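You operate a simulated robot arm through the tools that you are given. There is no shell and no other tool. Be economical: measure what you need, move in short steps, check, and stop when the job is done.

You are at the controls of a simulated two-armed robot. One attempt, no reset.

Task
Put the green block in the grey crate under the table with the long grey block. Then take the red cloth and put it on top of the brown carton on the wooden table with the long grey block. Then put the closed carton on the wooden table with the long grey block away in the big carton on the floor. Then open the teal tray, take the tall black cap on the wooden table with the long grey block and put it away in the inside of the teal tray and shut the tray again. Then put the teal filter on the wooden table with the long grey block away in the black tray. Do these in the order given. Set down upright: teal filter.

Only the result counts: the job must be done as asked and must still hold three seconds after the hand-in. Knocking over, shifting, dropping, spilling or breaking anything else fails it. Lids that push on must go on centred and level and be pressed home; caps that screw on are set level and turned clockwise until they are tight. Flat cloth is picked up by pressing the open fingertips on it (5 to 10 N) and closing them slowly along it; thin cloth reads only 2 to 8 mm in the jaws.

Robot
Two 7-joint arms with fingered hands on one trunk, on a base that drives. Base frame: it is fixed to the floor where the robot stands at the start and does not move with it; the origin is under the middle of the robot, x ahead of it, y to its left, z up; the surface under the hand at the start is at about z = 0.85. Units: m, rad, N and s.
The left shoulder is at the start at [0.06, 0.126, 1.18], the right one opposite. With the tool pointing down near the work surface each hand reaches from about 0.36 to 0.72 m from the robot's upright axis, wherever it stands, measured 20 degrees to its own side. Places, roughly: big carton on the floor [-8.6, 6.5, 0.1]; black tray (34x22 cm) [-1.3, -2.28, 0.7]; brown carton [0.75, 0.25, 1]; closed carton [0.75, -0.5, 1]; green block (4x9x4 cm) [0.5, -0.1, 0.9]; grey crate under the table with the long grey bloc [0.7, -0.4, 0.2]; inside of the teal tray [-9.9, 3, 1.7]; red cloth (8x11x3 cm) [0.8, -0.2, 0.9]; tall black cap (6x6x5 cm) [1, -0.6, 0.9]; teal filter [0.75, -0.75, 1]; teal tray [-9.9, 3, 1.7]. Payload 2.5 kg a hand.
The tool frame of a hand sits at the grasp point between the pads (the TCP): z along the fingers, y along the line on which they close. The tips reach 0.03 m beyond it. The gripper opens to 0.104 m. The gripper's body begins 0.035 m behind the TCP. The gripper is a hand of 5 fingers: y runs from the thumb to the fingers, the wrist lies at [-0.015, -0.104, -0.178] in the tool frame, and closing takes about 1.5 s.
Orientation is that of the tool frame in the base frame, as a unit quaternion [w, x, y, z]. With the fingers straight down and the wrist toward the robot, the tool's x, y and z point along [0, 1, 0], [1, 0, 0] and [0, 0, -1] of the base frame.

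Tools
- The arms move only by the tool apply_moves. It takes "left_deltas", "right_deltas" or both (then of equal length, played together; a hand with none holds still); each is a list of rows, each a list of 6 numbers: the turn, a rotation vector about the tool's x, y, z in rad, then the shift along the tool's x, y, z in m. In form: [[rx, ry, rz, dx, dy, dz], ...]. A call has 1 to 20 rows; each row shifts and turns the commanded pose from where the row before left it, along the tool's axes as they then stand. "left_fingers" and "right_fingers" are, for a hand that has rows, the gripper command, from -1 (shut) to 1 (fully open), values between in proportion, set as the call begins (left out, the last holds). Rows are played at 5 a second. More than 0.05 m and 0.15 rad between two rows, or a gripper value outside its range, and nothing of the call is played. A pose out of reach is approached as far as the arm can. The call stops where the force on the tool passes 40 N (or 10 N more than at its start, if that is more) or the arm is blocked; 0.2 s more then pass. The fingers move at their own pace (about 0.153 m/s each) and stop on an object; they squeeze with about 22 N. The grip force told is the motor's: it shows also when the fingers shut on nothing. Time passes only in rows, and 0.2 s behind the last, so rows that do not move let the fingers close. It gives the time, the measured TCP pose, the force on the tool (base axes), the opening and the grip force at its end, in the units of the frame above (readings bear some noise), with the torque about the TCP (base axes, N m) and any sound that the robot's microphone picked up, and new pictures: "pictures" is both (left out), scene, wrist or none (wrist: the cameras of the hands that moved).
- Cameras (640 x 400 px; columns grow to the right, rows downward): "scene" is now at [0.1177, -0.0152, 1.3908]; the picture's right is [-0.14, -0.99, 0.00], its down [-0.66, 0.09, -0.75] and it looks along [0.74, -0.10, -0.66] (base axes); focal length 237 px, centre (320, 200). "left" rides on the left gripper at [-0.08, -0.078, -0.141] in its tool frame; the picture's right is [-0.78, -0.30, 0.56], its down [0.53, -0.78, 0.33] and it looks along [0.33, 0.56, 0.76] (tool axes); focal length 247 px, centre (320, 200). "right" rides on the right gripper at [0.08, -0.077, -0.141] in its tool frame; the picture's right is [-0.78, 0.30, -0.56], its down [-0.53, -0.78, 0.33] and it looks along [-0.33, 0.56, 0.76] (tool axes); focal length 247 px, centre (320, 200). There is no depth. A picture from a camera that has moved, and an enlarged one, comes with that camera's place and axes in the base frame and with its lens. The place of the scene camera against the robot may be out by one fixed shift of up to 0.018 m in any direction.
- lift_body(by): slides the trunk up (or, below 0, down) by that many m; the arms and the scene camera ride with it, the base frame stays. It gives what a move gives, with no picture.
- roll_base(legs): drives the robot by 1 to 6 legs, each [ahead, left, turn to the left] in m, m and rad, along the robot's own axes; the way and the turn of a leg run together, so that a leg with both is an arc; at most 1.5 m and 3.142 rad a leg. The arms and the cameras ride along, it lands a little off, and it stops where it bumps. It gives what a move gives, and a new picture of the scene camera.
- curl_fingers(index, middle, ring, little, thumb_bend, thumb_turn, hand): sets how far each is bent, from 0 (flat) to 100 (curled in); at 30 the hand is open as for a grip, at 70 the pads meet at the TCP. One left out holds its place. A second passes; each finger stops where it meets its share of the squeeze, and holds until it gets a number again. A gripper value or a shape takes the hand back. It gives what a move gives, with no picture; readings hold the bend of each and the force on index, middle, ring, little, thumb and palm. thumb_turn goes from beside the hand (0) to across from the fingers (100), as for a grip.
- hand_shape(shape, hand): the hand has 5 fingers and takes this shape, open, in about a second: jaw (thumb against the fingers, like two jaws); tri (thumb and two fingers); tip (a fingertip pinch); poke (one finger out to press); point (the index stretched); flat (the hand flat); cup (the hand cupped); fist (a fist). The gripper value then closes the fingers along that shape, each until it touches; the sizes above hold for jaw. It gives what a move gives, with no picture.
- pan_tilt(pan, tilt): turns the head with the scene camera to pan (to the left, within 1.501 rad either way) and tilt (down, from -0.506 to 1.204), counted from straight ahead of the robot. It gives what a move gives, and a new picture of the scene camera.
- zoom(camera, box): a new picture of the part [left, top, right, bottom] of that camera's present view, enlarged. It takes no simulated time.
- hand_in(): hands the job in; it is judged then, once.

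Go step by step. Nothing tells you exact positions but the pictures and the camera data: compare them with the known pose of the tool, close in by small moves and look again before you grip or let go. The budget is 186 turns and 260 pictures, counting those below and the enlarged ones. Unless the task says otherwise, let go and move clear before handing in.

The tools are called after "Call:" as a command line: name --argument value ..., lists and objects as JSON in quotes. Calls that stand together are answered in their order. apply_moves: Moves the arms, as the interface text tells. Its arguments: {"type":"object","properties":{"left_deltas":{"type":"array"},"left_fingers":{"type":"number"},"right_deltas":{"type":"array"},"right_fingers":{"type":"number"},"pictures":{"type":"string","enum":["both","scene","wrist","none"]}},"required":[]} The other tools are called the same way: lift_body (by) slides the trunk up or down; hand_shape (shape, hand) gives the hand a shape; curl_fingers (index, middle, ring, little, thumb_bend, thumb_turn, hand) moves the fingers one by one; roll_base (legs) drives the base; pan_tilt (pan, tilt) turns the head that bears the scene camera; zoom (camera, box) takes an enlarged picture of a part of a camera's view; hand_in () hands the job in.

At the start:

```text
time_s: 0.0
left_tool_pos: [0.4694, 0.0688, 1.1124]
left_ee_rot: [0.0, 0.707, 0.707, 0.0]
left_contact_force: [0.5, 0.3, 0.9]
left_torque: [0.02, 0.01, 0.0]
left_finger_gap: 0.1039
left_gripper_force: 0.0
left_shape: jaw
left_bend: [30.0, 30.0, 30.0, 30.0, 30.0, 98.0]
left_finger forces: [0.1, 0.0, 0.1, 0.0, 0.0, 0.0]
right_tool_pos: [0.4075, -0.315, 1.2071]
right_ee_rot: [0.001, 0.706, 0.708, -0.001]
right_contact_force: [0.4, -0.3, 0.3]
right_torque: [0.0, 0.01, 0.01]
right_finger_gap: 0.1034
right_gripper_force: 0.1
right_shape: jaw
right_bend: [30.0, 30.0, 30.0, 30.0, 30.0, 98.0]
right_finger forces: [0.0, 0.1, 0.0, 0.0, 0.0, 0.1]
trunk travel left (down, up): [-0.575, 0.365]
robot x, y, heading: [-0.0003, -0.0029, 0.004]
head pan, tilt: [-0.14, 0.726]
```

scene: 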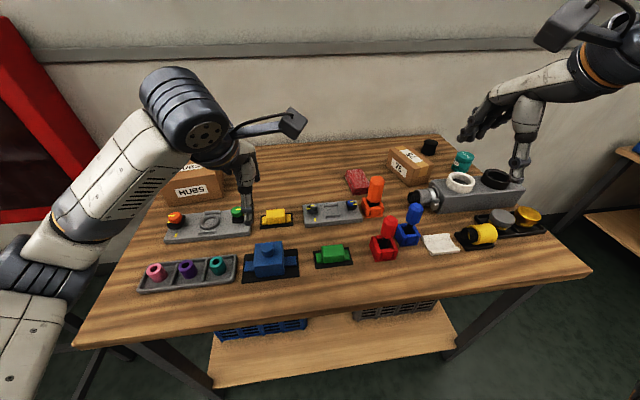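
right: 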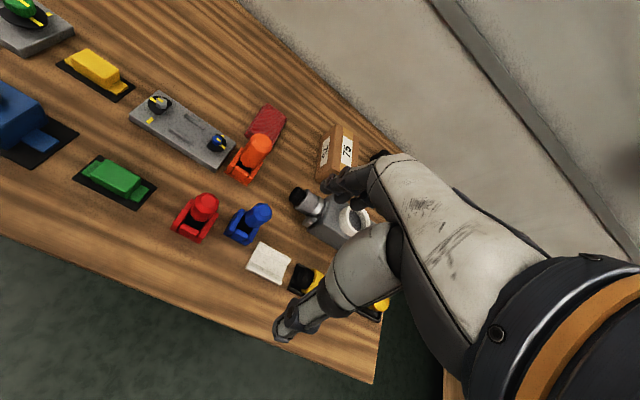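
left: 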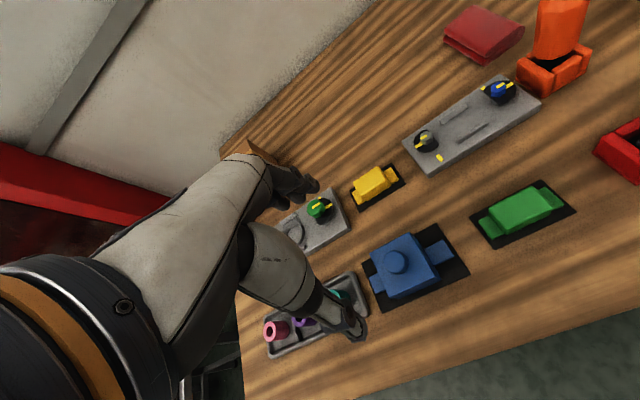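

I see the table with the green block near [0.48, -0.10], and the grey crate on the low shelf. I'll look closer before I begin.

Call:
zoom --camera "scene" --box '[280, 120, 560, 295]'

Call:
zoom --camera "scene" --box '[200, 280, 520, 400]'

```text
2.29 times, centred on (420, 208) of scene
camera zoom: at [0.1177, -0.0152, 1.3908], right [-0.14, -0.99, 0.0], down [-0.66, 0.09, -0.75], along [0.74, -0.1, -0.66], focal length 542 px, centre (91, 183)
```

zoom: 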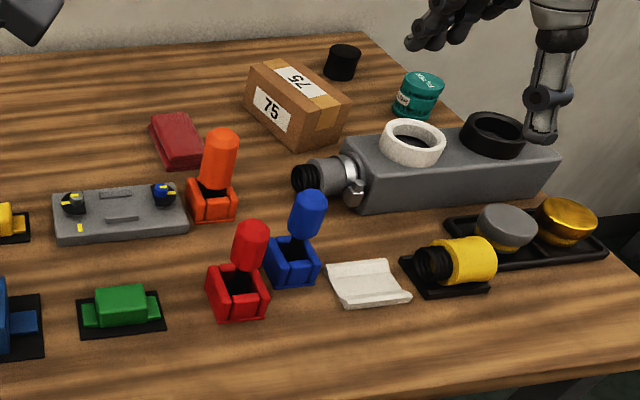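

```text
2.00 times, centred on (360, 340) of scene
camera zoom: at [0.1177, -0.0152, 1.3908], right [-0.14, -0.99, 0.0], down [-0.66, 0.09, -0.75], along [0.74, -0.1, -0.66], focal length 474 px, centre (240, -80)
```

zoom: 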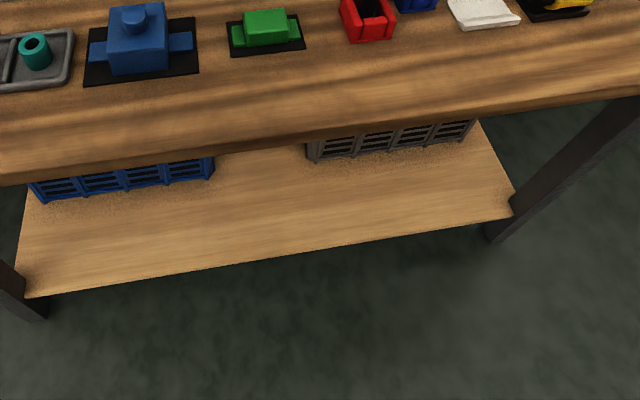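

The three cameras agree on the green block at about [0.476, -0.097], with its long side along y. I'll move the right hand above it and shift the left hand aside.

Call:
apply_moves --right_deltas '[[0, 0, 0, 0.0311, 0.0098, 0.031], [0, 0, 0, 0.0311, 0.0098, 0.031], [0, 0, 0, 0.0311, 0.0098, 0.031], [0, 0, 0, 0.0311, 0.0098, 0.031], [0, 0, 0, 0.0311, 0.0098, 0.031], [0, 0, 0, 0.0311, 0.0098, 0.031], [0, 0, 0, 0.0311, 0.0098, 0.031], [0, 0, 0, 0, 0, 0]]' --left_deltas '[[0, 0, 0, 0.02, 0, 0], [0, 0, 0, 0.02, 0, 0], [0, 0, 0, 0.02, 0, 0], [0, 0, 0, 0.02, 0, 0], [0, 0, 0, 0.02, 0, 0], [0, 0, 0, 0.02, 0, 0], [0, 0, 0, 0.02, 0, 0], [0, 0, 0, 0, 0, 0]]'

```text
time_s: 1.8
left_tool_pos: [0.4682, 0.2086, 1.1128]
left_ee_rot: [0.0, 0.708, 0.707, -0.001]
left_contact_force: [-0.4, 0.0, 0.5]
left_torque: [0.01, -0.02, -0.02]
left_finger_gap: 0.1033
left_gripper_force: 0.1
left_shape: jaw
left_bend: [30.0, 30.0, 30.0, 30.0, 30.0, 98.0]
left_finger forces: [0.1, 0.0, 0.1, 0.0, 0.0, 0.1]
right_tool_pos: [0.4757, -0.0976, 0.9873]
right_ee_rot: [0.0, 0.707, 0.707, 0.0]
right_contact_force: [-0.4, -0.5, -0.2]
right_torque: [0.0, 0.02, 0.0]
right_finger_gap: 0.1036
right_gripper_force: 0.0
right_shape: jaw
right_bend: [30.0, 30.0, 30.0, 30.0, 30.0, 98.0]
right_finger forces: [0.0, 0.0, 0.0, 0.0, 0.0, 0.1]
trunk travel left (down, up): [-0.575, 0.365]
robot x, y, heading: [-0.0006, -0.0001, -0.0]
head pan, tilt: [-0.14, 0.726]
camera scene: at [0.1176, -0.0155, 1.3908], right [-0.14, -0.99, 0.0], down [-0.66, 0.09, -0.75], along [0.74, -0.1, -0.66], focal length 237 px, centre (320, 200)
camera right: at [0.3982, -0.0172, 1.1287], right [0.3, -0.78, 0.56], down [-0.78, -0.54, -0.33], along [0.56, -0.33, -0.76], focal length 247 px, centre (320, 200)
camera left: at [0.3914, 0.1289, 1.2542], right [-0.3, -0.78, -0.56], down [-0.78, 0.54, -0.33], along [0.56, 0.33, -0.76], focal length 247 px, centre (320, 200)
```

scene: 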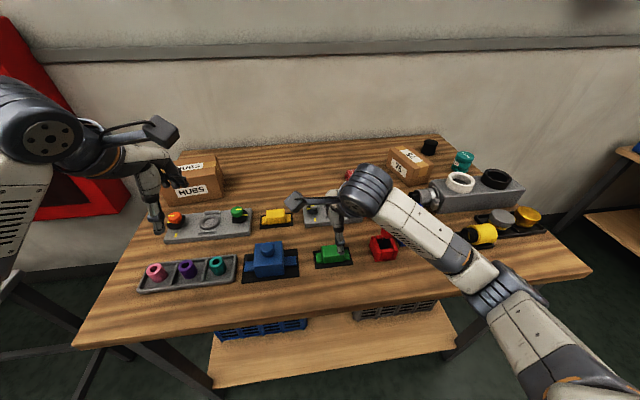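
right: 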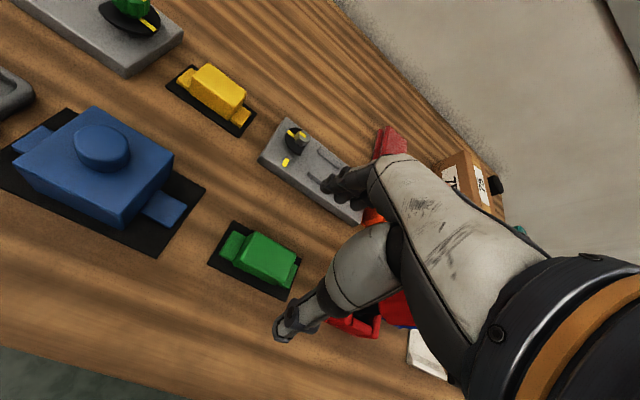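
left: 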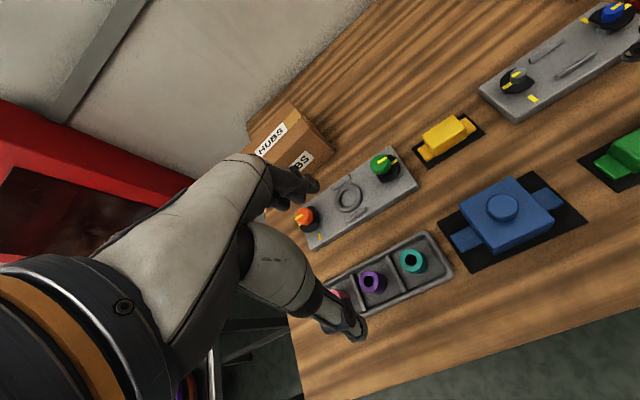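

The wrist view puts the block body at about [0.481, -0.089]. I'll correct for that and go down with the fingers astride it.

Call:
apply_moves --right_deltas '[[0, 0, 0, 0.008, 0.005, 0.03], [0, 0, 0, 0, 0, 0.03], [0, 0, 0, 0, 0, 0.025], [0, 0, 0, 0, 0, 0.012], [0, 0, 0, 0, 0, 0]]'

Call:
zoom --camera "scene" --box '[270, 180, 420, 280]'

```text
time_s: 3.0
left_tool_pos: [0.469, 0.2078, 1.1122]
left_ee_rot: [0.001, 0.707, 0.707, 0.0]
left_contact_force: [0.2, 0.4, -0.4]
left_torque: [0.02, -0.02, -0.03]
left_finger_gap: 0.1035
left_gripper_force: 0.1
left_shape: jaw
left_bend: [30.0, 30.0, 30.0, 30.0, 30.0, 98.0]
left_finger forces: [0.0, 0.0, 0.0, 0.1, 0.1, 0.0]
right_tool_pos: [0.4797, -0.0902, 0.8913]
right_ee_rot: [-0.001, 0.706, 0.708, -0.001]
right_contact_force: [-0.2, -0.1, -0.2]
right_torque: [-0.01, -0.04, 0.01]
right_finger_gap: 0.1039
right_gripper_force: 0.2
right_shape: jaw
right_bend: [30.0, 30.0, 30.0, 30.0, 30.0, 98.0]
right_finger forces: [0.0, 0.0, 0.0, 0.1, 0.1, 0.0]
trunk travel left (down, up): [-0.575, 0.365]
robot x, y, heading: [0.0009, -0.0013, -0.002]
head pan, tilt: [-0.14, 0.726]
camera scene: at [0.1177, -0.0152, 1.3908], right [-0.14, -0.99, 0.0], down [-0.66, 0.09, -0.75], along [0.74, -0.1, -0.66], focal length 237 px, centre (320, 200)
camera right: at [0.402, -0.0086, 1.0323], right [0.3, -0.78, 0.56], down [-0.78, -0.54, -0.33], along [0.56, -0.33, -0.76], focal length 247 px, centre (320, 200)
```

scene: 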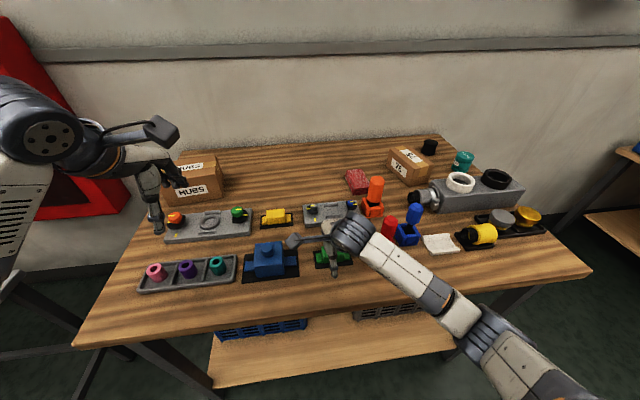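
right: 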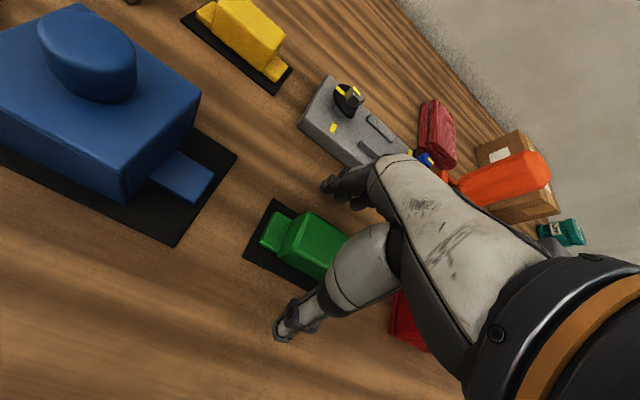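

```text
4.00 times, centred on (345, 230) of scene
camera zoom: at [0.1177, -0.0152, 1.3908], right [-0.14, -0.99, 0.0], down [-0.66, 0.09, -0.75], along [0.74, -0.1, -0.66], focal length 948 px, centre (220, 80)
```

zoom: 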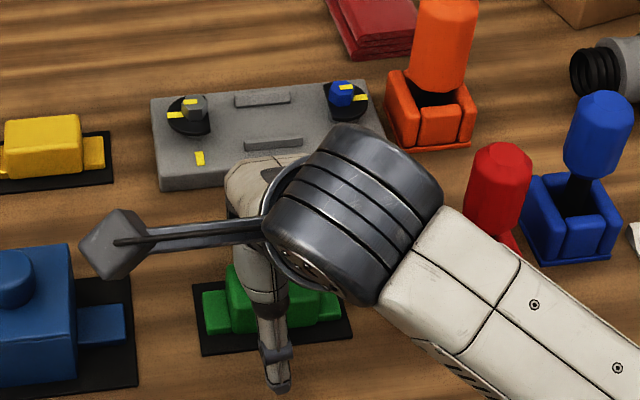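

The thumb is in front of the block body and the fingers are behind it. I'll close.

Call:
apply_moves --right_deltas '[[0, 0, 0, 0, 0, 0.002], [0, 0, 0, 0, 0, 0], [0, 0, 0, 0, 0, 0], [0, 0, 0, 0, 0, 0], [0, 0, 0, 0, 0, 0], [0, 0, 0, 0, 0, 0], [0, 0, 0, 0, 0, 0], [0, 0, 0, 0, 0, 0]]' --right_fingers -1 --pictures "wrist"

```text
time_s: 4.8
left_tool_pos: [0.4695, 0.2072, 1.1117]
left_ee_rot: [0.0, 0.707, 0.707, 0.001]
left_contact_force: [0.4, -0.1, -0.4]
left_torque: [0.0, -0.01, 0.03]
left_finger_gap: 0.1035
left_gripper_force: 0.0
left_shape: jaw
left_bend: [30.0, 30.0, 30.0, 30.0, 30.0, 98.0]
left_finger forces: [0.0, 0.0, 0.0, 0.0, 0.1, 0.1]
right_tool_pos: [0.4792, -0.09, 0.8901]
right_ee_rot: [0.0, 0.706, 0.708, -0.001]
right_contact_force: [0.7, 0.7, 0.0]
right_torque: [0.0, 0.01, -0.06]
right_finger_gap: 0.0312
right_gripper_force: 22.1
right_shape: jaw
right_bend: [74.0, 53.0, 51.0, 54.0, 74.0, 100.0]
right_finger forces: [11.4, 5.3, 2.4, 0.0, 19.3, 0.0]
trunk travel left (down, up): [-0.575, 0.365]
robot x, y, heading: [-0.0008, 0.0007, -0.008]
head pan, tilt: [-0.14, 0.726]
camera right: at [0.4018, -0.009, 1.0302], right [0.3, -0.78, 0.56], down [-0.78, -0.54, -0.33], along [0.56, -0.33, -0.76], focal length 247 px, centre (320, 200)
```

right: 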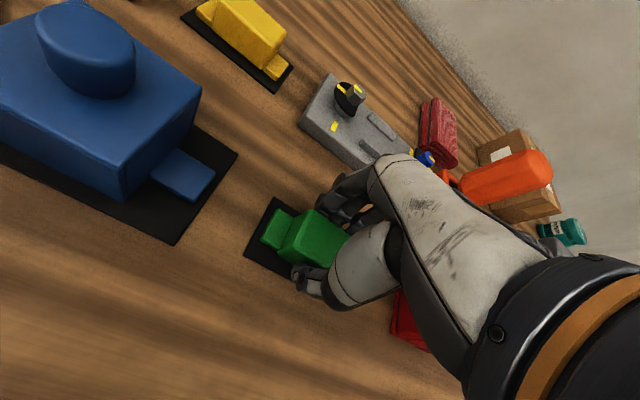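

The block is gripped with 22 N. I'll lift straight up and check that it holds.

Call:
apply_moves --right_deltas '[[0, 0, 0, 0, 0, -0.02], [0, 0, 0, 0, 0, -0.03], [0, 0, 0, 0, 0, -0.04], [0, 0, 0, 0, 0, -0.04], [0, 0, 0, 0, 0, -0.04], [0, 0, 0, 0, 0, 0]]'

```text
time_s: 6.2
left_tool_pos: [0.469, 0.2076, 1.1115]
left_ee_rot: [0.0, 0.706, 0.708, 0.0]
left_contact_force: [0.6, 0.5, 0.5]
left_torque: [-0.02, 0.0, -0.05]
left_finger_gap: 0.1036
left_gripper_force: 0.1
left_shape: jaw
left_bend: [30.0, 30.0, 30.0, 30.0, 30.0, 98.0]
left_finger forces: [0.1, 0.1, 0.1, 0.0, 0.0, 0.1]
right_tool_pos: [0.4835, -0.0908, 1.0616]
right_ee_rot: [-0.001, 0.707, 0.708, -0.001]
right_contact_force: [-0.1, 0.4, -2.8]
right_torque: [0.0, 0.0, 0.0]
right_finger_gap: 0.031
right_gripper_force: 22.5
right_shape: jaw
right_bend: [74.0, 53.0, 51.0, 54.0, 74.0, 100.0]
right_finger forces: [11.6, 5.2, 2.5, 0.0, 19.4, 0.0]
trunk travel left (down, up): [-0.575, 0.365]
robot x, y, heading: [-0.0016, -0.0008, 0.003]
head pan, tilt: [-0.14, 0.726]
camera scene: at [0.1179, -0.0151, 1.3908], right [-0.14, -0.99, 0.0], down [-0.66, 0.09, -0.75], along [0.74, -0.1, -0.66], focal length 237 px, centre (320, 200)
camera right: at [0.4042, -0.0096, 1.2015], right [0.3, -0.78, 0.56], down [-0.78, -0.54, -0.33], along [0.56, -0.33, -0.76], focal length 247 px, centre (320, 200)
```

scene: 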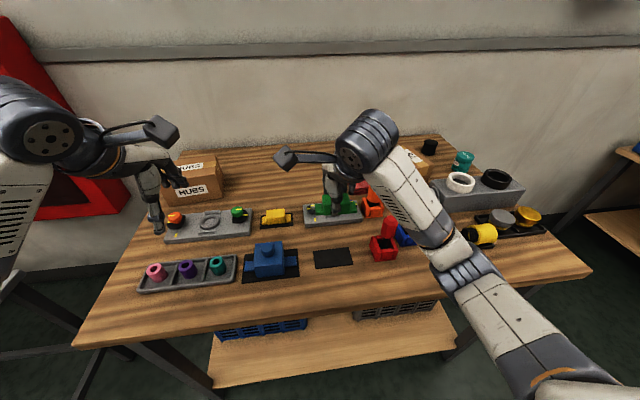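
right: 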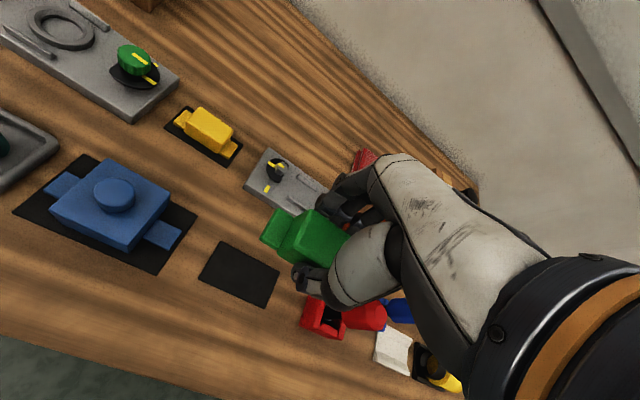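

The block is held. I'll back off 0.5 m from the table so that I can lower the trunk and reach in under the top.

Call:
roll_base --legs '[[-0.55, 0, 0]]'

Call:
lift_body --by -0.57

Call:
pan_tilt --pan -0.3 --tilt 0.5

```text
time_s: 9.3
left_tool_pos: [-0.0767, 0.2069, 1.1116]
left_ee_rot: [0.0, 0.708, 0.707, 0.001]
left_contact_force: [-0.3, 0.7, -0.6]
left_torque: [0.01, -0.01, 0.01]
left_finger_gap: 0.1036
left_gripper_force: 0.1
left_shape: jaw
left_bend: [30.0, 30.0, 30.0, 30.0, 30.0, 98.0]
left_finger forces: [0.1, 0.0, 0.0, 0.1, 0.0, 0.1]
right_tool_pos: [-0.0644, -0.0893, 1.0589]
right_ee_rot: [-0.001, 0.707, 0.707, 0.0]
right_contact_force: [0.0, 0.2, -2.8]
right_torque: [0.01, -0.01, -0.03]
right_finger_gap: 0.0311
right_gripper_force: 22.3
right_shape: jaw
right_bend: [74.0, 53.0, 51.0, 54.0, 74.0, 100.0]
right_finger forces: [11.6, 5.3, 2.5, 0.1, 19.4, 0.0]
trunk travel left (down, up): [-0.575, 0.365]
robot x, y, heading: [-0.5452, 0.0055, 0.0]
head pan, tilt: [-0.14, 0.726]
camera scene: at [-0.4285, -0.0151, 1.3909], right [-0.14, -0.99, 0.0], down [-0.66, 0.09, -0.75], along [0.74, -0.1, -0.66], focal length 237 px, centre (320, 200)
```

scene: 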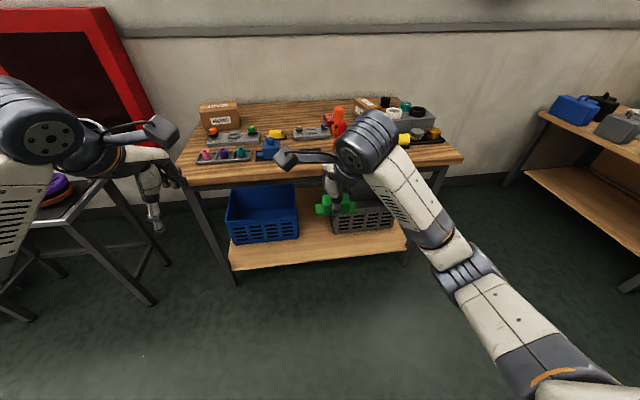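

```text
refused: -0.57 is not a number from -0.4 to 0.4
```

```text
time_s: 10.1
left_tool_pos: [-0.0776, 0.2076, 1.1109]
left_ee_rot: [0.0, 0.708, 0.706, 0.0]
left_contact_force: [0.3, 0.1, 0.4]
left_torque: [0.01, 0.03, -0.01]
left_finger_gap: 0.1036
left_gripper_force: 0.0
left_shape: jaw
left_bend: [30.0, 30.0, 30.0, 30.0, 30.0, 98.0]
left_finger forces: [0.0, 0.0, 0.0, 0.0, 0.0, 0.0]
right_tool_pos: [-0.0645, -0.0907, 1.061]
right_ee_rot: [-0.001, 0.707, 0.707, 0.0]
right_contact_force: [-0.3, 0.1, -1.8]
right_torque: [0.01, 0.0, 0.0]
right_finger_gap: 0.0312
right_gripper_force: 22.0
right_shape: jaw
right_bend: [74.0, 53.0, 51.0, 54.0, 74.0, 100.0]
right_finger forces: [11.6, 5.3, 2.6, 0.0, 19.4, 0.0]
trunk travel left (down, up): [-0.575, 0.365]
robot x, y, heading: [-0.5462, 0.0013, -0.001]
head pan, tilt: [-0.3, 0.499]
camera scene: at [-0.4243, -0.0303, 1.4107], right [-0.3, -0.95, 0.0], down [-0.46, 0.14, -0.88], along [0.84, -0.26, -0.48], focal length 237 px, centre (320, 200)
```

scene: 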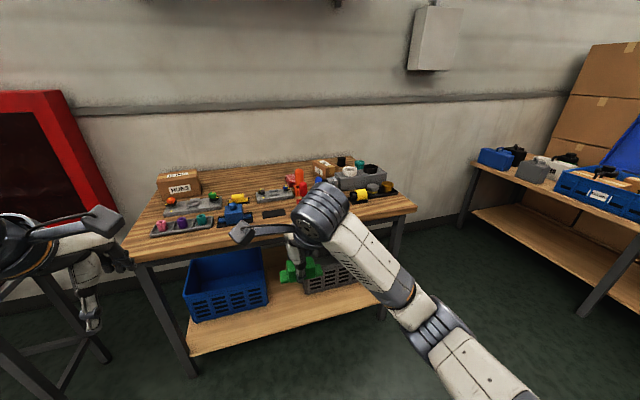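

The way is clear. I'll lower the trunk in two steps and look at the crate from lower down.

Call:
lift_body --by -0.4

Call:
lift_body --by -0.15

Call:
pan_tilt --pan -0.35 --tilt 0.45

```text
time_s: 13.9
left_tool_pos: [-0.0769, 0.2076, 0.7121]
left_ee_rot: [0.0, 0.707, 0.707, 0.0]
left_contact_force: [0.1, -0.8, -0.5]
left_torque: [0.01, 0.03, 0.01]
left_finger_gap: 0.1036
left_gripper_force: 0.0
left_shape: jaw
left_bend: [30.0, 30.0, 30.0, 30.0, 30.0, 98.0]
left_finger forces: [0.1, 0.0, 0.0, 0.0, 0.1, 0.0]
right_tool_pos: [-0.0634, -0.0902, 0.6588]
right_ee_rot: [-0.001, 0.707, 0.707, -0.001]
right_contact_force: [-0.2, -0.4, -1.8]
right_torque: [-0.03, -0.02, -0.04]
right_finger_gap: 0.0311
right_gripper_force: 22.3
right_shape: jaw
right_bend: [74.0, 53.0, 51.0, 54.0, 74.0, 100.0]
right_finger forces: [11.6, 5.3, 2.6, 0.0, 19.5, 0.0]
trunk travel left (down, up): [-0.175, 0.765]
robot x, y, heading: [-0.5491, 0.0028, -0.001]
head pan, tilt: [-0.3, 0.499]
```

```text
time_s: 15.7
left_tool_pos: [-0.0776, 0.2081, 0.5621]
left_ee_rot: [0.0, 0.708, 0.706, 0.0]
left_contact_force: [0.5, 0.6, 0.1]
left_torque: [0.0, 0.01, 0.03]
left_finger_gap: 0.104
left_gripper_force: 0.0
left_shape: jaw
left_bend: [30.0, 30.0, 30.0, 30.0, 30.0, 98.0]
left_finger forces: [0.0, 0.1, 0.1, 0.0, 0.0, 0.1]
right_tool_pos: [-0.0641, -0.0903, 0.5101]
right_ee_rot: [0.001, 0.707, 0.707, 0.0]
right_contact_force: [0.0, 0.9, -2.5]
right_torque: [0.02, -0.02, 0.02]
right_finger_gap: 0.031
right_gripper_force: 21.7
right_shape: jaw
right_bend: [74.0, 53.0, 51.0, 54.0, 74.0, 100.0]
right_finger forces: [11.6, 5.3, 2.5, 0.1, 19.3, 0.1]
trunk travel left (down, up): [-0.025, 0.915]
robot x, y, heading: [-0.5442, 0.0001, 0.003]
head pan, tilt: [-0.3, 0.499]
```

```text
time_s: 16.3
left_tool_pos: [-0.0763, 0.2079, 0.5624]
left_ee_rot: [0.0, 0.707, 0.707, 0.0]
left_contact_force: [0.8, 0.3, 0.7]
left_torque: [-0.01, 0.01, -0.02]
left_finger_gap: 0.1034
left_gripper_force: 0.1
left_shape: jaw
left_bend: [30.0, 30.0, 30.0, 30.0, 30.0, 98.0]
left_finger forces: [0.1, 0.0, 0.1, 0.0, 0.0, 0.0]
right_tool_pos: [-0.0645, -0.089, 0.5095]
right_ee_rot: [-0.001, 0.707, 0.707, -0.001]
right_contact_force: [0.0, 0.5, -1.6]
right_torque: [0.03, 0.0, -0.01]
right_finger_gap: 0.0312
right_gripper_force: 22.1
right_shape: jaw
right_bend: [74.0, 53.0, 51.0, 54.0, 74.0, 100.0]
right_finger forces: [11.6, 5.2, 2.6, 0.0, 19.4, 0.0]
trunk travel left (down, up): [-0.025, 0.915]
robot x, y, heading: [-0.5459, 0.0039, -0.002]
head pan, tilt: [-0.351, 0.45]
camera scene: at [-0.425, -0.035, 0.8652], right [-0.34, -0.94, 0.0], down [-0.41, 0.15, -0.9], along [0.84, -0.31, -0.44], focal length 237 px, centre (320, 200)
```

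scene: 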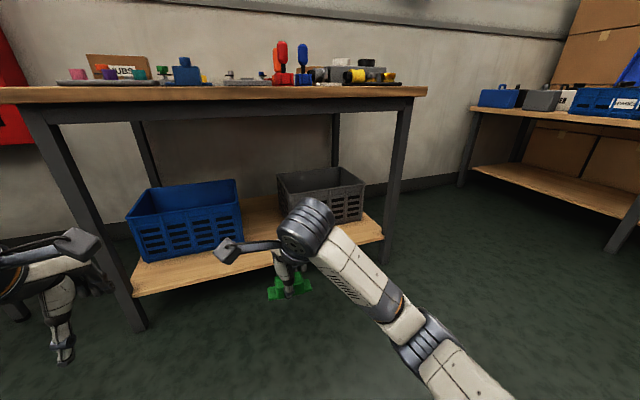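

The grey crate spans about x 0.57–0.9, y -0.25 to -0.65, with its rim near z 0.38; the table frame's underside is near 0.755. I'll reach out with the right hand at z 0.445, draw the left hand in and lower it.

Call:
apply_moves --right_deltas '[[0, 0, 0, -0.038, 0.024, 0.013], [0, 0, 0, -0.038, 0.024, 0.013], [0, 0, 0, -0.038, 0.024, 0.013], [0, 0, 0, -0.038, 0.024, 0.013], [0, 0, 0, -0.038, 0.024, 0.013], [0, 0, 0, 0, 0, 0]]' --left_deltas '[[0, 0, 0, 0, -0.018, 0.02], [0, 0, 0, 0, -0.018, 0.02], [0, 0, 0, 0, -0.018, 0.02], [0, 0, 0, 0, -0.018, 0.02], [0, 0, 0, 0, -0.018, 0.02], [0, 0, 0, 0, 0, 0]]' --pictures "both"

```text
time_s: 17.7
left_tool_pos: [-0.1673, 0.2064, 0.463]
left_ee_rot: [0.0, 0.708, 0.706, 0.001]
left_contact_force: [-0.7, -0.5, -0.8]
left_torque: [0.0, 0.0, 0.0]
left_finger_gap: 0.1038
left_gripper_force: 0.0
left_shape: jaw
left_bend: [30.0, 30.0, 30.0, 30.0, 30.0, 98.0]
left_finger forces: [0.0, 0.0, 0.0, 0.0, 0.0, 0.0]
right_tool_pos: [0.0565, -0.2813, 0.4446]
right_ee_rot: [-0.001, 0.707, 0.707, 0.0]
right_contact_force: [-0.2, -0.3, -1.7]
right_torque: [0.05, 0.0, -0.03]
right_finger_gap: 0.0308
right_gripper_force: 22.1
right_shape: jaw
right_bend: [74.0, 53.0, 52.0, 54.0, 74.0, 100.0]
right_finger forces: [11.7, 5.3, 2.5, 0.1, 19.3, 0.0]
trunk travel left (down, up): [-0.025, 0.915]
robot x, y, heading: [-0.5416, 0.0035, -0.005]
head pan, tilt: [-0.351, 0.45]
camera scene: at [-0.425, -0.035, 0.8652], right [-0.34, -0.94, 0.0], down [-0.41, 0.15, -0.9], along [0.84, -0.31, -0.44], focal length 237 px, centre (320, 200)
camera right: at [-0.0211, -0.2005, 0.5866], right [0.3, -0.78, 0.56], down [-0.78, -0.53, -0.33], along [0.56, -0.33, -0.76], focal length 247 px, centre (320, 200)
camera left: at [-0.2451, 0.1276, 0.605], right [-0.3, -0.78, -0.56], down [-0.78, 0.54, -0.33], along [0.56, 0.33, -0.76], focal length 247 px, centre (320, 200)
```

scene: 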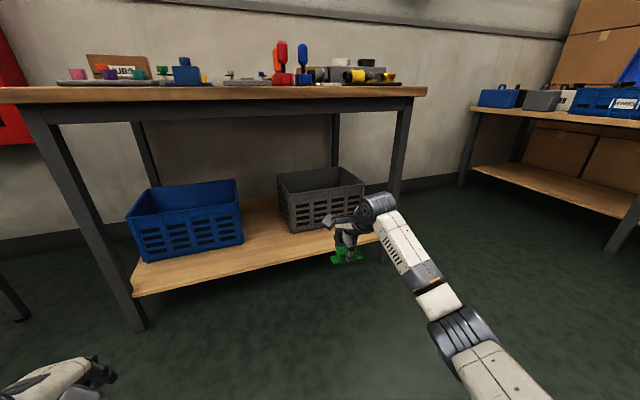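
right: 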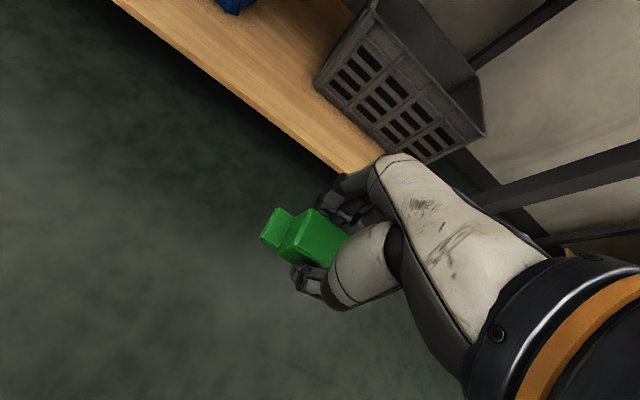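
left: 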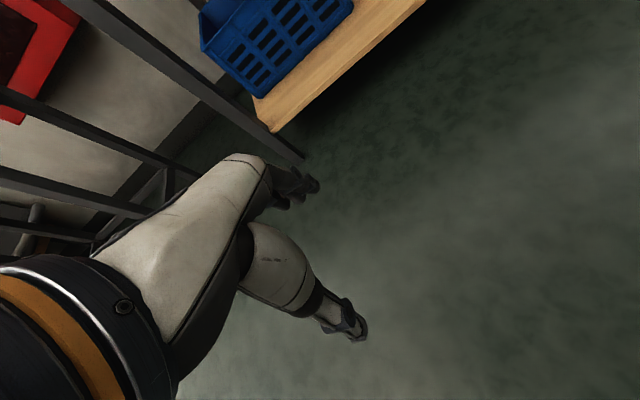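

The crate is confirmed at about x 0.58–0.9, y -0.245 to -0.645, rim ≈0.39. I'll raise the hand slightly, shift right, and drive part of the way in.

Call:
apply_moves --right_deltas '[[0, 0, 0, 0, 0, -0.03], [0, 0, 0, 0, 0, 0]]' --pictures "none"

Call:
roll_base --legs '[[0, -0.155, 0], [0.35, 0, 0]]'

```text
time_s: 18.3
left_tool_pos: [-0.1675, 0.207, 0.4638]
left_ee_rot: [0.0, 0.708, 0.707, 0.0]
left_contact_force: [0.7, 0.0, 0.7]
left_torque: [-0.01, 0.04, 0.01]
left_finger_gap: 0.1037
left_gripper_force: 0.0
left_shape: jaw
left_bend: [30.0, 30.0, 30.0, 30.0, 30.0, 98.0]
left_finger forces: [0.1, 0.1, 0.0, 0.0, 0.1, 0.0]
right_tool_pos: [0.0557, -0.2799, 0.4758]
right_ee_rot: [0.0, 0.707, 0.707, -0.001]
right_contact_force: [0.4, 0.5, -1.9]
right_torque: [0.02, -0.04, 0.0]
right_finger_gap: 0.0309
right_gripper_force: 22.1
right_shape: jaw
right_bend: [74.0, 53.0, 52.0, 54.0, 74.0, 100.0]
right_finger forces: [11.6, 5.2, 2.5, 0.1, 19.5, 0.0]
trunk travel left (down, up): [-0.025, 0.915]
robot x, y, heading: [-0.5483, 0.0008, -0.004]
head pan, tilt: [-0.351, 0.45]
```

```text
time_s: 21.6
left_tool_pos: [0.1814, 0.0504, 0.4625]
left_ee_rot: [0.0, 0.708, 0.706, 0.0]
left_contact_force: [0.5, 0.5, -0.1]
left_torque: [0.04, 0.0, 0.0]
left_finger_gap: 0.1035
left_gripper_force: 0.0
left_shape: jaw
left_bend: [30.0, 30.0, 30.0, 30.0, 30.0, 98.0]
left_finger forces: [0.1, 0.0, 0.0, 0.1, 0.1, 0.1]
right_tool_pos: [0.403, -0.4392, 0.476]
right_ee_rot: [-0.001, 0.708, 0.707, -0.001]
right_contact_force: [0.3, 0.3, -1.7]
right_torque: [0.01, -0.03, 0.01]
right_finger_gap: 0.031
right_gripper_force: 22.4
right_shape: jaw
right_bend: [74.0, 53.0, 52.0, 54.0, 74.0, 100.0]
right_finger forces: [11.7, 5.2, 2.4, 0.0, 19.4, 0.0]
trunk travel left (down, up): [-0.025, 0.915]
robot x, y, heading: [-0.2007, -0.1559, -0.001]
head pan, tilt: [-0.351, 0.45]
camera scene: at [-0.077, -0.1921, 0.8652], right [-0.35, -0.94, 0.0], down [-0.41, 0.15, -0.9], along [0.84, -0.31, -0.44], focal length 237 px, centre (320, 200)
```

scene: 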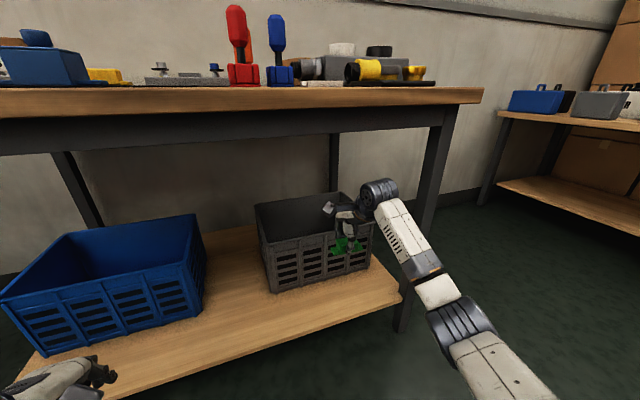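

All clear so far: the elbow should pass inside the right leg. I'll drive on 0.22 m and look.

Call:
roll_base --legs '[[0.22, 0, 0]]'

```text
time_s: 23.2
left_tool_pos: [0.3972, 0.0458, 0.4642]
left_ee_rot: [0.0, 0.71, 0.705, 0.0]
left_contact_force: [0.1, 0.5, 0.6]
left_torque: [0.0, 0.02, -0.01]
left_finger_gap: 0.1037
left_gripper_force: 0.0
left_shape: jaw
left_bend: [30.0, 30.0, 30.0, 30.0, 30.0, 98.0]
left_finger forces: [0.0, 0.0, 0.0, 0.0, 0.1, 0.1]
right_tool_pos: [0.6148, -0.4422, 0.4754]
right_ee_rot: [0.0, 0.71, 0.704, -0.001]
right_contact_force: [1.0, -0.2, -1.8]
right_torque: [0.02, 0.03, 0.01]
right_finger_gap: 0.0309
right_gripper_force: 22.1
right_shape: jaw
right_bend: [74.0, 53.0, 52.0, 54.0, 74.0, 100.0]
right_finger forces: [11.6, 5.2, 2.5, 0.1, 19.3, 0.1]
trunk travel left (down, up): [-0.025, 0.915]
robot x, y, heading: [0.0183, -0.1573, -0.009]
head pan, tilt: [-0.351, 0.45]
camera scene: at [0.1364, -0.1942, 0.8652], right [-0.35, -0.94, 0.0], down [-0.41, 0.15, -0.9], along [0.84, -0.32, -0.44], focal length 237 px, centre (320, 200)
```

scene: 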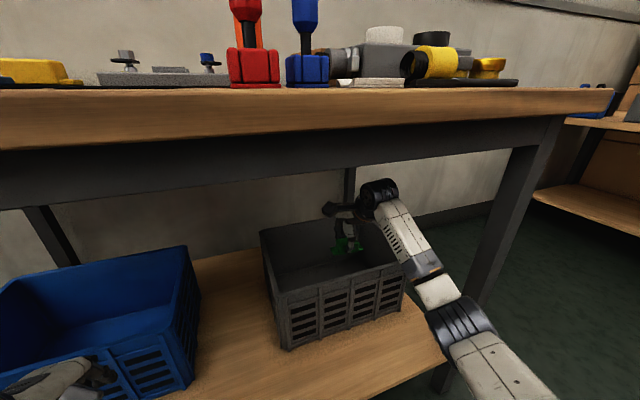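

The hand is over the crate's front rim. I'll drive 0.05 m further, extend slightly, and go down into the crate.

Call:
roll_base --legs '[[0.05, 0, 0]]'

Call:
apply_moves --right_deltas '[[0, 0, 0, 0, 0.03, 0], [0, 0, 0, 0, 0, 0.03], [0, 0, 0, 0, 0, 0.04], [0, 0, 0, 0, 0, 0.04], [0, 0, 0, 0, 0, 0.04], [0, 0, 0, 0, 0, 0]]'

```text
time_s: 24.2
left_tool_pos: [0.4453, 0.0455, 0.4625]
left_ee_rot: [0.0, 0.71, 0.704, 0.0]
left_contact_force: [0.2, 0.6, 0.2]
left_torque: [0.01, 0.0, 0.01]
left_finger_gap: 0.1037
left_gripper_force: 0.0
left_shape: jaw
left_bend: [30.0, 30.0, 30.0, 30.0, 30.0, 98.0]
left_finger forces: [0.0, 0.0, 0.0, 0.0, 0.0, 0.1]
right_tool_pos: [0.6649, -0.4432, 0.4754]
right_ee_rot: [0.0, 0.71, 0.704, 0.0]
right_contact_force: [0.4, -1.1, -1.3]
right_torque: [0.01, 0.03, 0.01]
right_finger_gap: 0.0311
right_gripper_force: 21.9
right_shape: jaw
right_bend: [74.0, 53.0, 52.0, 54.0, 74.0, 100.0]
right_finger forces: [11.7, 5.3, 2.4, 0.1, 19.4, 0.0]
trunk travel left (down, up): [-0.025, 0.915]
robot x, y, heading: [0.0601, -0.1547, -0.009]
head pan, tilt: [-0.351, 0.45]
camera scene: at [0.1856, -0.1947, 0.8652], right [-0.35, -0.94, 0.0], down [-0.41, 0.15, -0.9], along [0.84, -0.32, -0.44], focal length 237 px, centre (320, 200)
```

scene: 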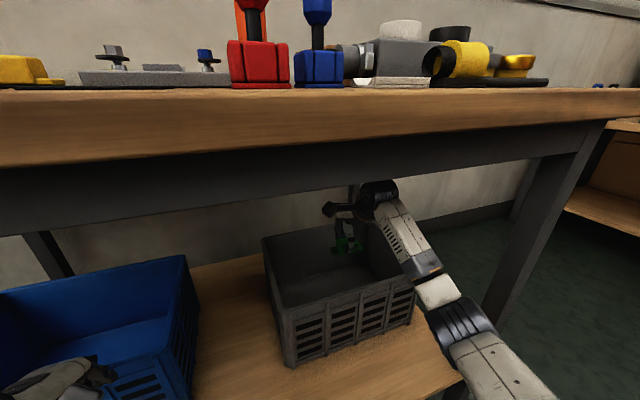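

```text
time_s: 25.6
left_tool_pos: [0.4458, 0.0441, 0.4631]
left_ee_rot: [-0.001, 0.71, 0.704, 0.0]
left_contact_force: [-1.1, 0.1, -0.4]
left_torque: [-0.02, 0.0, 0.02]
left_finger_gap: 0.1038
left_gripper_force: 0.0
left_shape: jaw
left_bend: [30.0, 30.0, 30.0, 30.0, 30.0, 98.0]
left_finger forces: [0.0, 0.0, 0.1, 0.0, 0.1, 0.0]
right_tool_pos: [0.6931, -0.4438, 0.3232]
right_ee_rot: [0.0, 0.71, 0.704, -0.001]
right_contact_force: [0.1, 0.4, -1.4]
right_torque: [0.01, -0.03, -0.01]
right_finger_gap: 0.031
right_gripper_force: 22.0
right_shape: jaw
right_bend: [74.0, 53.0, 52.0, 54.0, 74.0, 100.0]
right_finger forces: [11.6, 5.3, 2.6, 0.0, 19.3, 0.1]
trunk travel left (down, up): [-0.025, 0.915]
robot x, y, heading: [0.0627, -0.1568, -0.006]
head pan, tilt: [-0.351, 0.45]
camera scene: at [0.1856, -0.1947, 0.8652], right [-0.35, -0.94, 0.0], down [-0.41, 0.15, -0.9], along [0.84, -0.32, -0.44], focal length 237 px, centre (320, 200)
camera right: at [0.616, -0.3637, 0.465], right [0.29, -0.78, 0.56], down [-0.78, -0.53, -0.33], along [0.55, -0.34, -0.76], focal length 247 px, centre (320, 200)
```

scene: 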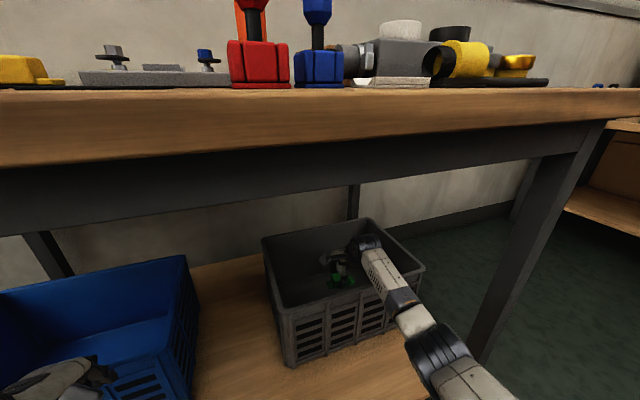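
right: 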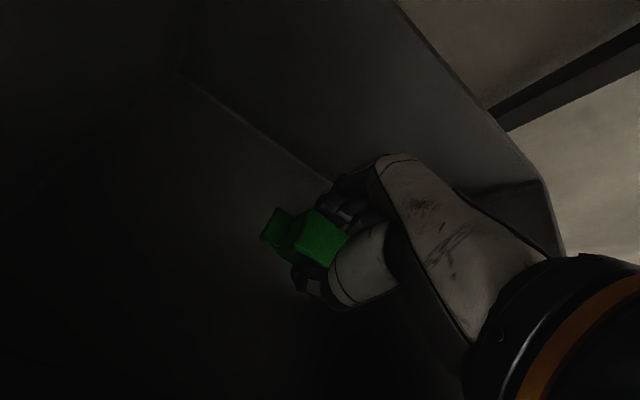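

The block is well inside the crate walls. I'll lower gently another 4 cm, watching the force, then release.

Call:
apply_moves --right_deltas '[[0, 0, 0, 0, 0, 0.015], [0, 0, 0, 0, 0, 0.015], [0, 0, 0, 0, 0, 0.01], [0, 0, 0, 0, 0, 0]]' --pictures "scene"

Call:
zoom --camera "scene" --box '[240, 200, 480, 350]'

```text
time_s: 26.6
left_tool_pos: [0.4452, 0.0455, 0.4626]
left_ee_rot: [0.0, 0.71, 0.704, 0.001]
left_contact_force: [-0.9, -0.7, 0.3]
left_torque: [-0.02, 0.02, -0.02]
left_finger_gap: 0.1036
left_gripper_force: 0.2
left_shape: jaw
left_bend: [30.0, 30.0, 30.0, 30.0, 30.0, 98.0]
left_finger forces: [0.0, 0.1, 0.1, 0.0, 0.0, 0.1]
right_tool_pos: [0.6933, -0.4444, 0.2842]
right_ee_rot: [0.0, 0.71, 0.704, -0.001]
right_contact_force: [1.0, 0.4, -1.7]
right_torque: [0.01, -0.04, 0.0]
right_finger_gap: 0.0309
right_gripper_force: 21.9
right_shape: jaw
right_bend: [74.0, 53.0, 52.0, 54.0, 74.0, 100.0]
right_finger forces: [11.6, 5.2, 2.6, 0.1, 19.3, 0.0]
trunk travel left (down, up): [-0.025, 0.915]
robot x, y, heading: [0.0663, -0.1592, -0.01]
head pan, tilt: [-0.351, 0.45]
camera scene: at [0.1856, -0.1947, 0.8652], right [-0.35, -0.94, 0.0], down [-0.41, 0.15, -0.9], along [0.84, -0.32, -0.44], focal length 237 px, centre (320, 200)
```

scene: 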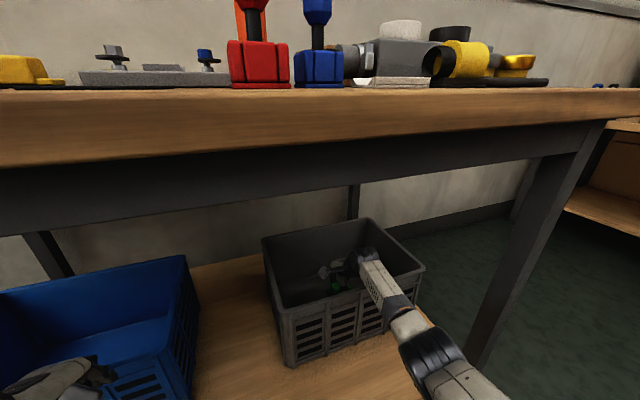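

```text
2.67 times, centred on (360, 275) of scene
camera zoom: at [0.1856, -0.1947, 0.8652], right [-0.35, -0.94, 0.0], down [-0.41, 0.15, -0.9], along [0.84, -0.32, -0.44], focal length 632 px, centre (213, 0)
```

zoom: 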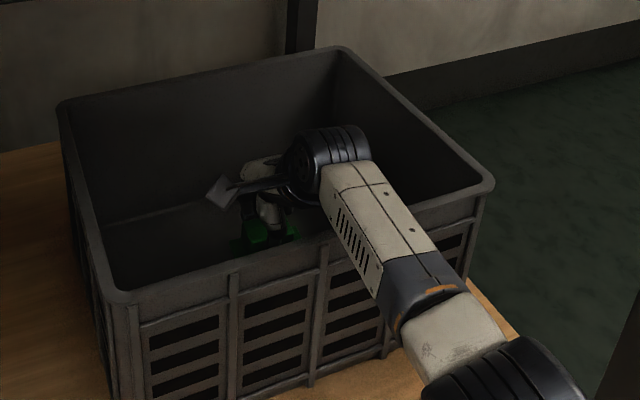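

No contact yet. I'll go down 2 cm more and then open the hand.

Call:
apply_moves --right_deltas '[[0, 0, 0, 0, 0, 0.01], [0, 0, 0, 0, 0, 0.01], [0, 0, 0, 0, 0, 0]]' --pictures "none"

Call:
apply_moves --right_deltas '[[0, 0, 0, 0, 0, 0], [0, 0, 0, 0, 0, 0], [0, 0, 0, 0, 0, 0], [0, 0, 0, 0, 0, 0], [0, 0, 0, 0, 0, 0], [0, 0, 0, 0, 0, 0], [0, 0, 0, 0, 0, -0.03], [0, 0, 0, 0, 0, -0.04], [0, 0, 0, 0, 0, -0.04], [0, 0, 0, 0, 0, -0.04], [0, 0, 0, 0, 0, -0.04], [0, 0, 0, 0, 0, 0]]' --right_fingers 1

Call:
zoom --camera "right" --box '[0, 100, 320, 300]'

```text
time_s: 27.4
left_tool_pos: [0.4446, 0.0445, 0.4634]
left_ee_rot: [-0.001, 0.71, 0.704, 0.0]
left_contact_force: [0.5, 0.1, -0.4]
left_torque: [-0.01, 0.01, -0.01]
left_finger_gap: 0.1035
left_gripper_force: 0.0
left_shape: jaw
left_bend: [30.0, 30.0, 30.0, 30.0, 30.0, 98.0]
left_finger forces: [0.0, 0.1, 0.1, 0.1, 0.1, 0.0]
right_tool_pos: [0.6944, -0.4438, 0.2654]
right_ee_rot: [0.0, 0.71, 0.704, -0.001]
right_contact_force: [-0.2, 0.0, -2.1]
right_torque: [0.0, 0.03, 0.0]
right_finger_gap: 0.031
right_gripper_force: 21.3
right_shape: jaw
right_bend: [74.0, 53.0, 52.0, 54.0, 74.0, 100.0]
right_finger forces: [11.7, 5.3, 2.4, 0.0, 19.3, 0.0]
trunk travel left (down, up): [-0.025, 0.915]
robot x, y, heading: [0.0679, -0.1547, -0.012]
head pan, tilt: [-0.351, 0.45]
```

```text
time_s: 30.0
left_tool_pos: [0.4458, 0.0459, 0.4637]
left_ee_rot: [0.001, 0.71, 0.704, -0.001]
left_contact_force: [0.3, -0.3, 0.2]
left_torque: [0.0, 0.01, -0.02]
left_finger_gap: 0.1037
left_gripper_force: 0.0
left_shape: jaw
left_bend: [30.0, 30.0, 30.0, 30.0, 30.0, 98.0]
left_finger forces: [0.1, 0.1, 0.1, 0.0, 0.0, 0.0]
right_tool_pos: [0.6938, -0.4469, 0.455]
right_ee_rot: [-0.001, 0.711, 0.704, 0.0]
right_contact_force: [0.3, 0.1, -0.4]
right_torque: [-0.04, 0.03, -0.02]
right_finger_gap: 0.1037
right_gripper_force: 0.0
right_shape: jaw
right_bend: [30.0, 30.0, 30.0, 30.0, 30.0, 98.0]
right_finger forces: [0.0, 0.0, 0.0, 0.0, 0.0, 0.0]
trunk travel left (down, up): [-0.025, 0.915]
robot x, y, heading: [0.0664, -0.16, -0.011]
head pan, tilt: [-0.351, 0.45]
camera scene: at [0.1855, -0.1946, 0.8652], right [-0.35, -0.94, 0.0], down [-0.41, 0.15, -0.9], along [0.84, -0.32, -0.44], focal length 237 px, centre (320, 200)
camera right: at [0.6164, -0.3655, 0.597], right [0.29, -0.78, 0.56], down [-0.78, -0.53, -0.33], along [0.55, -0.34, -0.76], focal length 247 px, centre (320, 200)
```

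scene: 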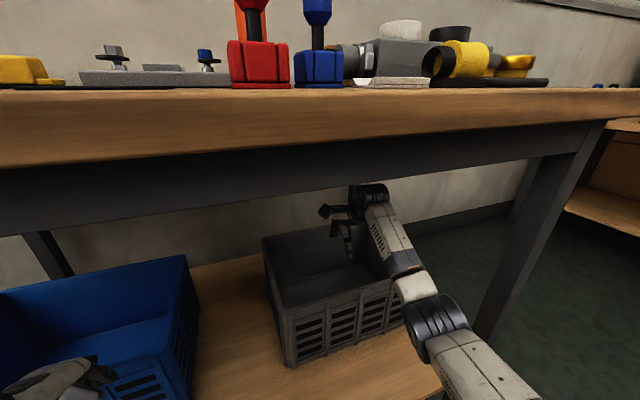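
right: 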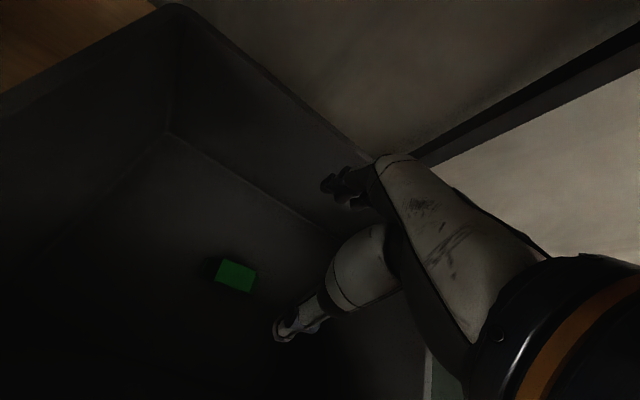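

```text
2.00 times, centred on (160, 200) of right
camera zoom: at [0.6164, -0.3655, 0.597], right [0.29, -0.78, 0.56], down [-0.78, -0.53, -0.33], along [0.55, -0.34, -0.76], focal length 494 px, centre (640, 200)
```

zoom: 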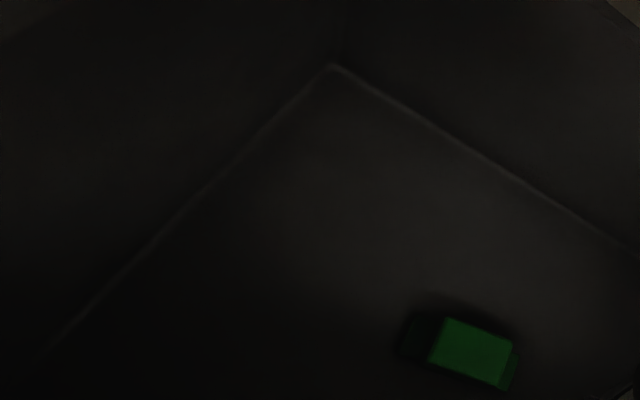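

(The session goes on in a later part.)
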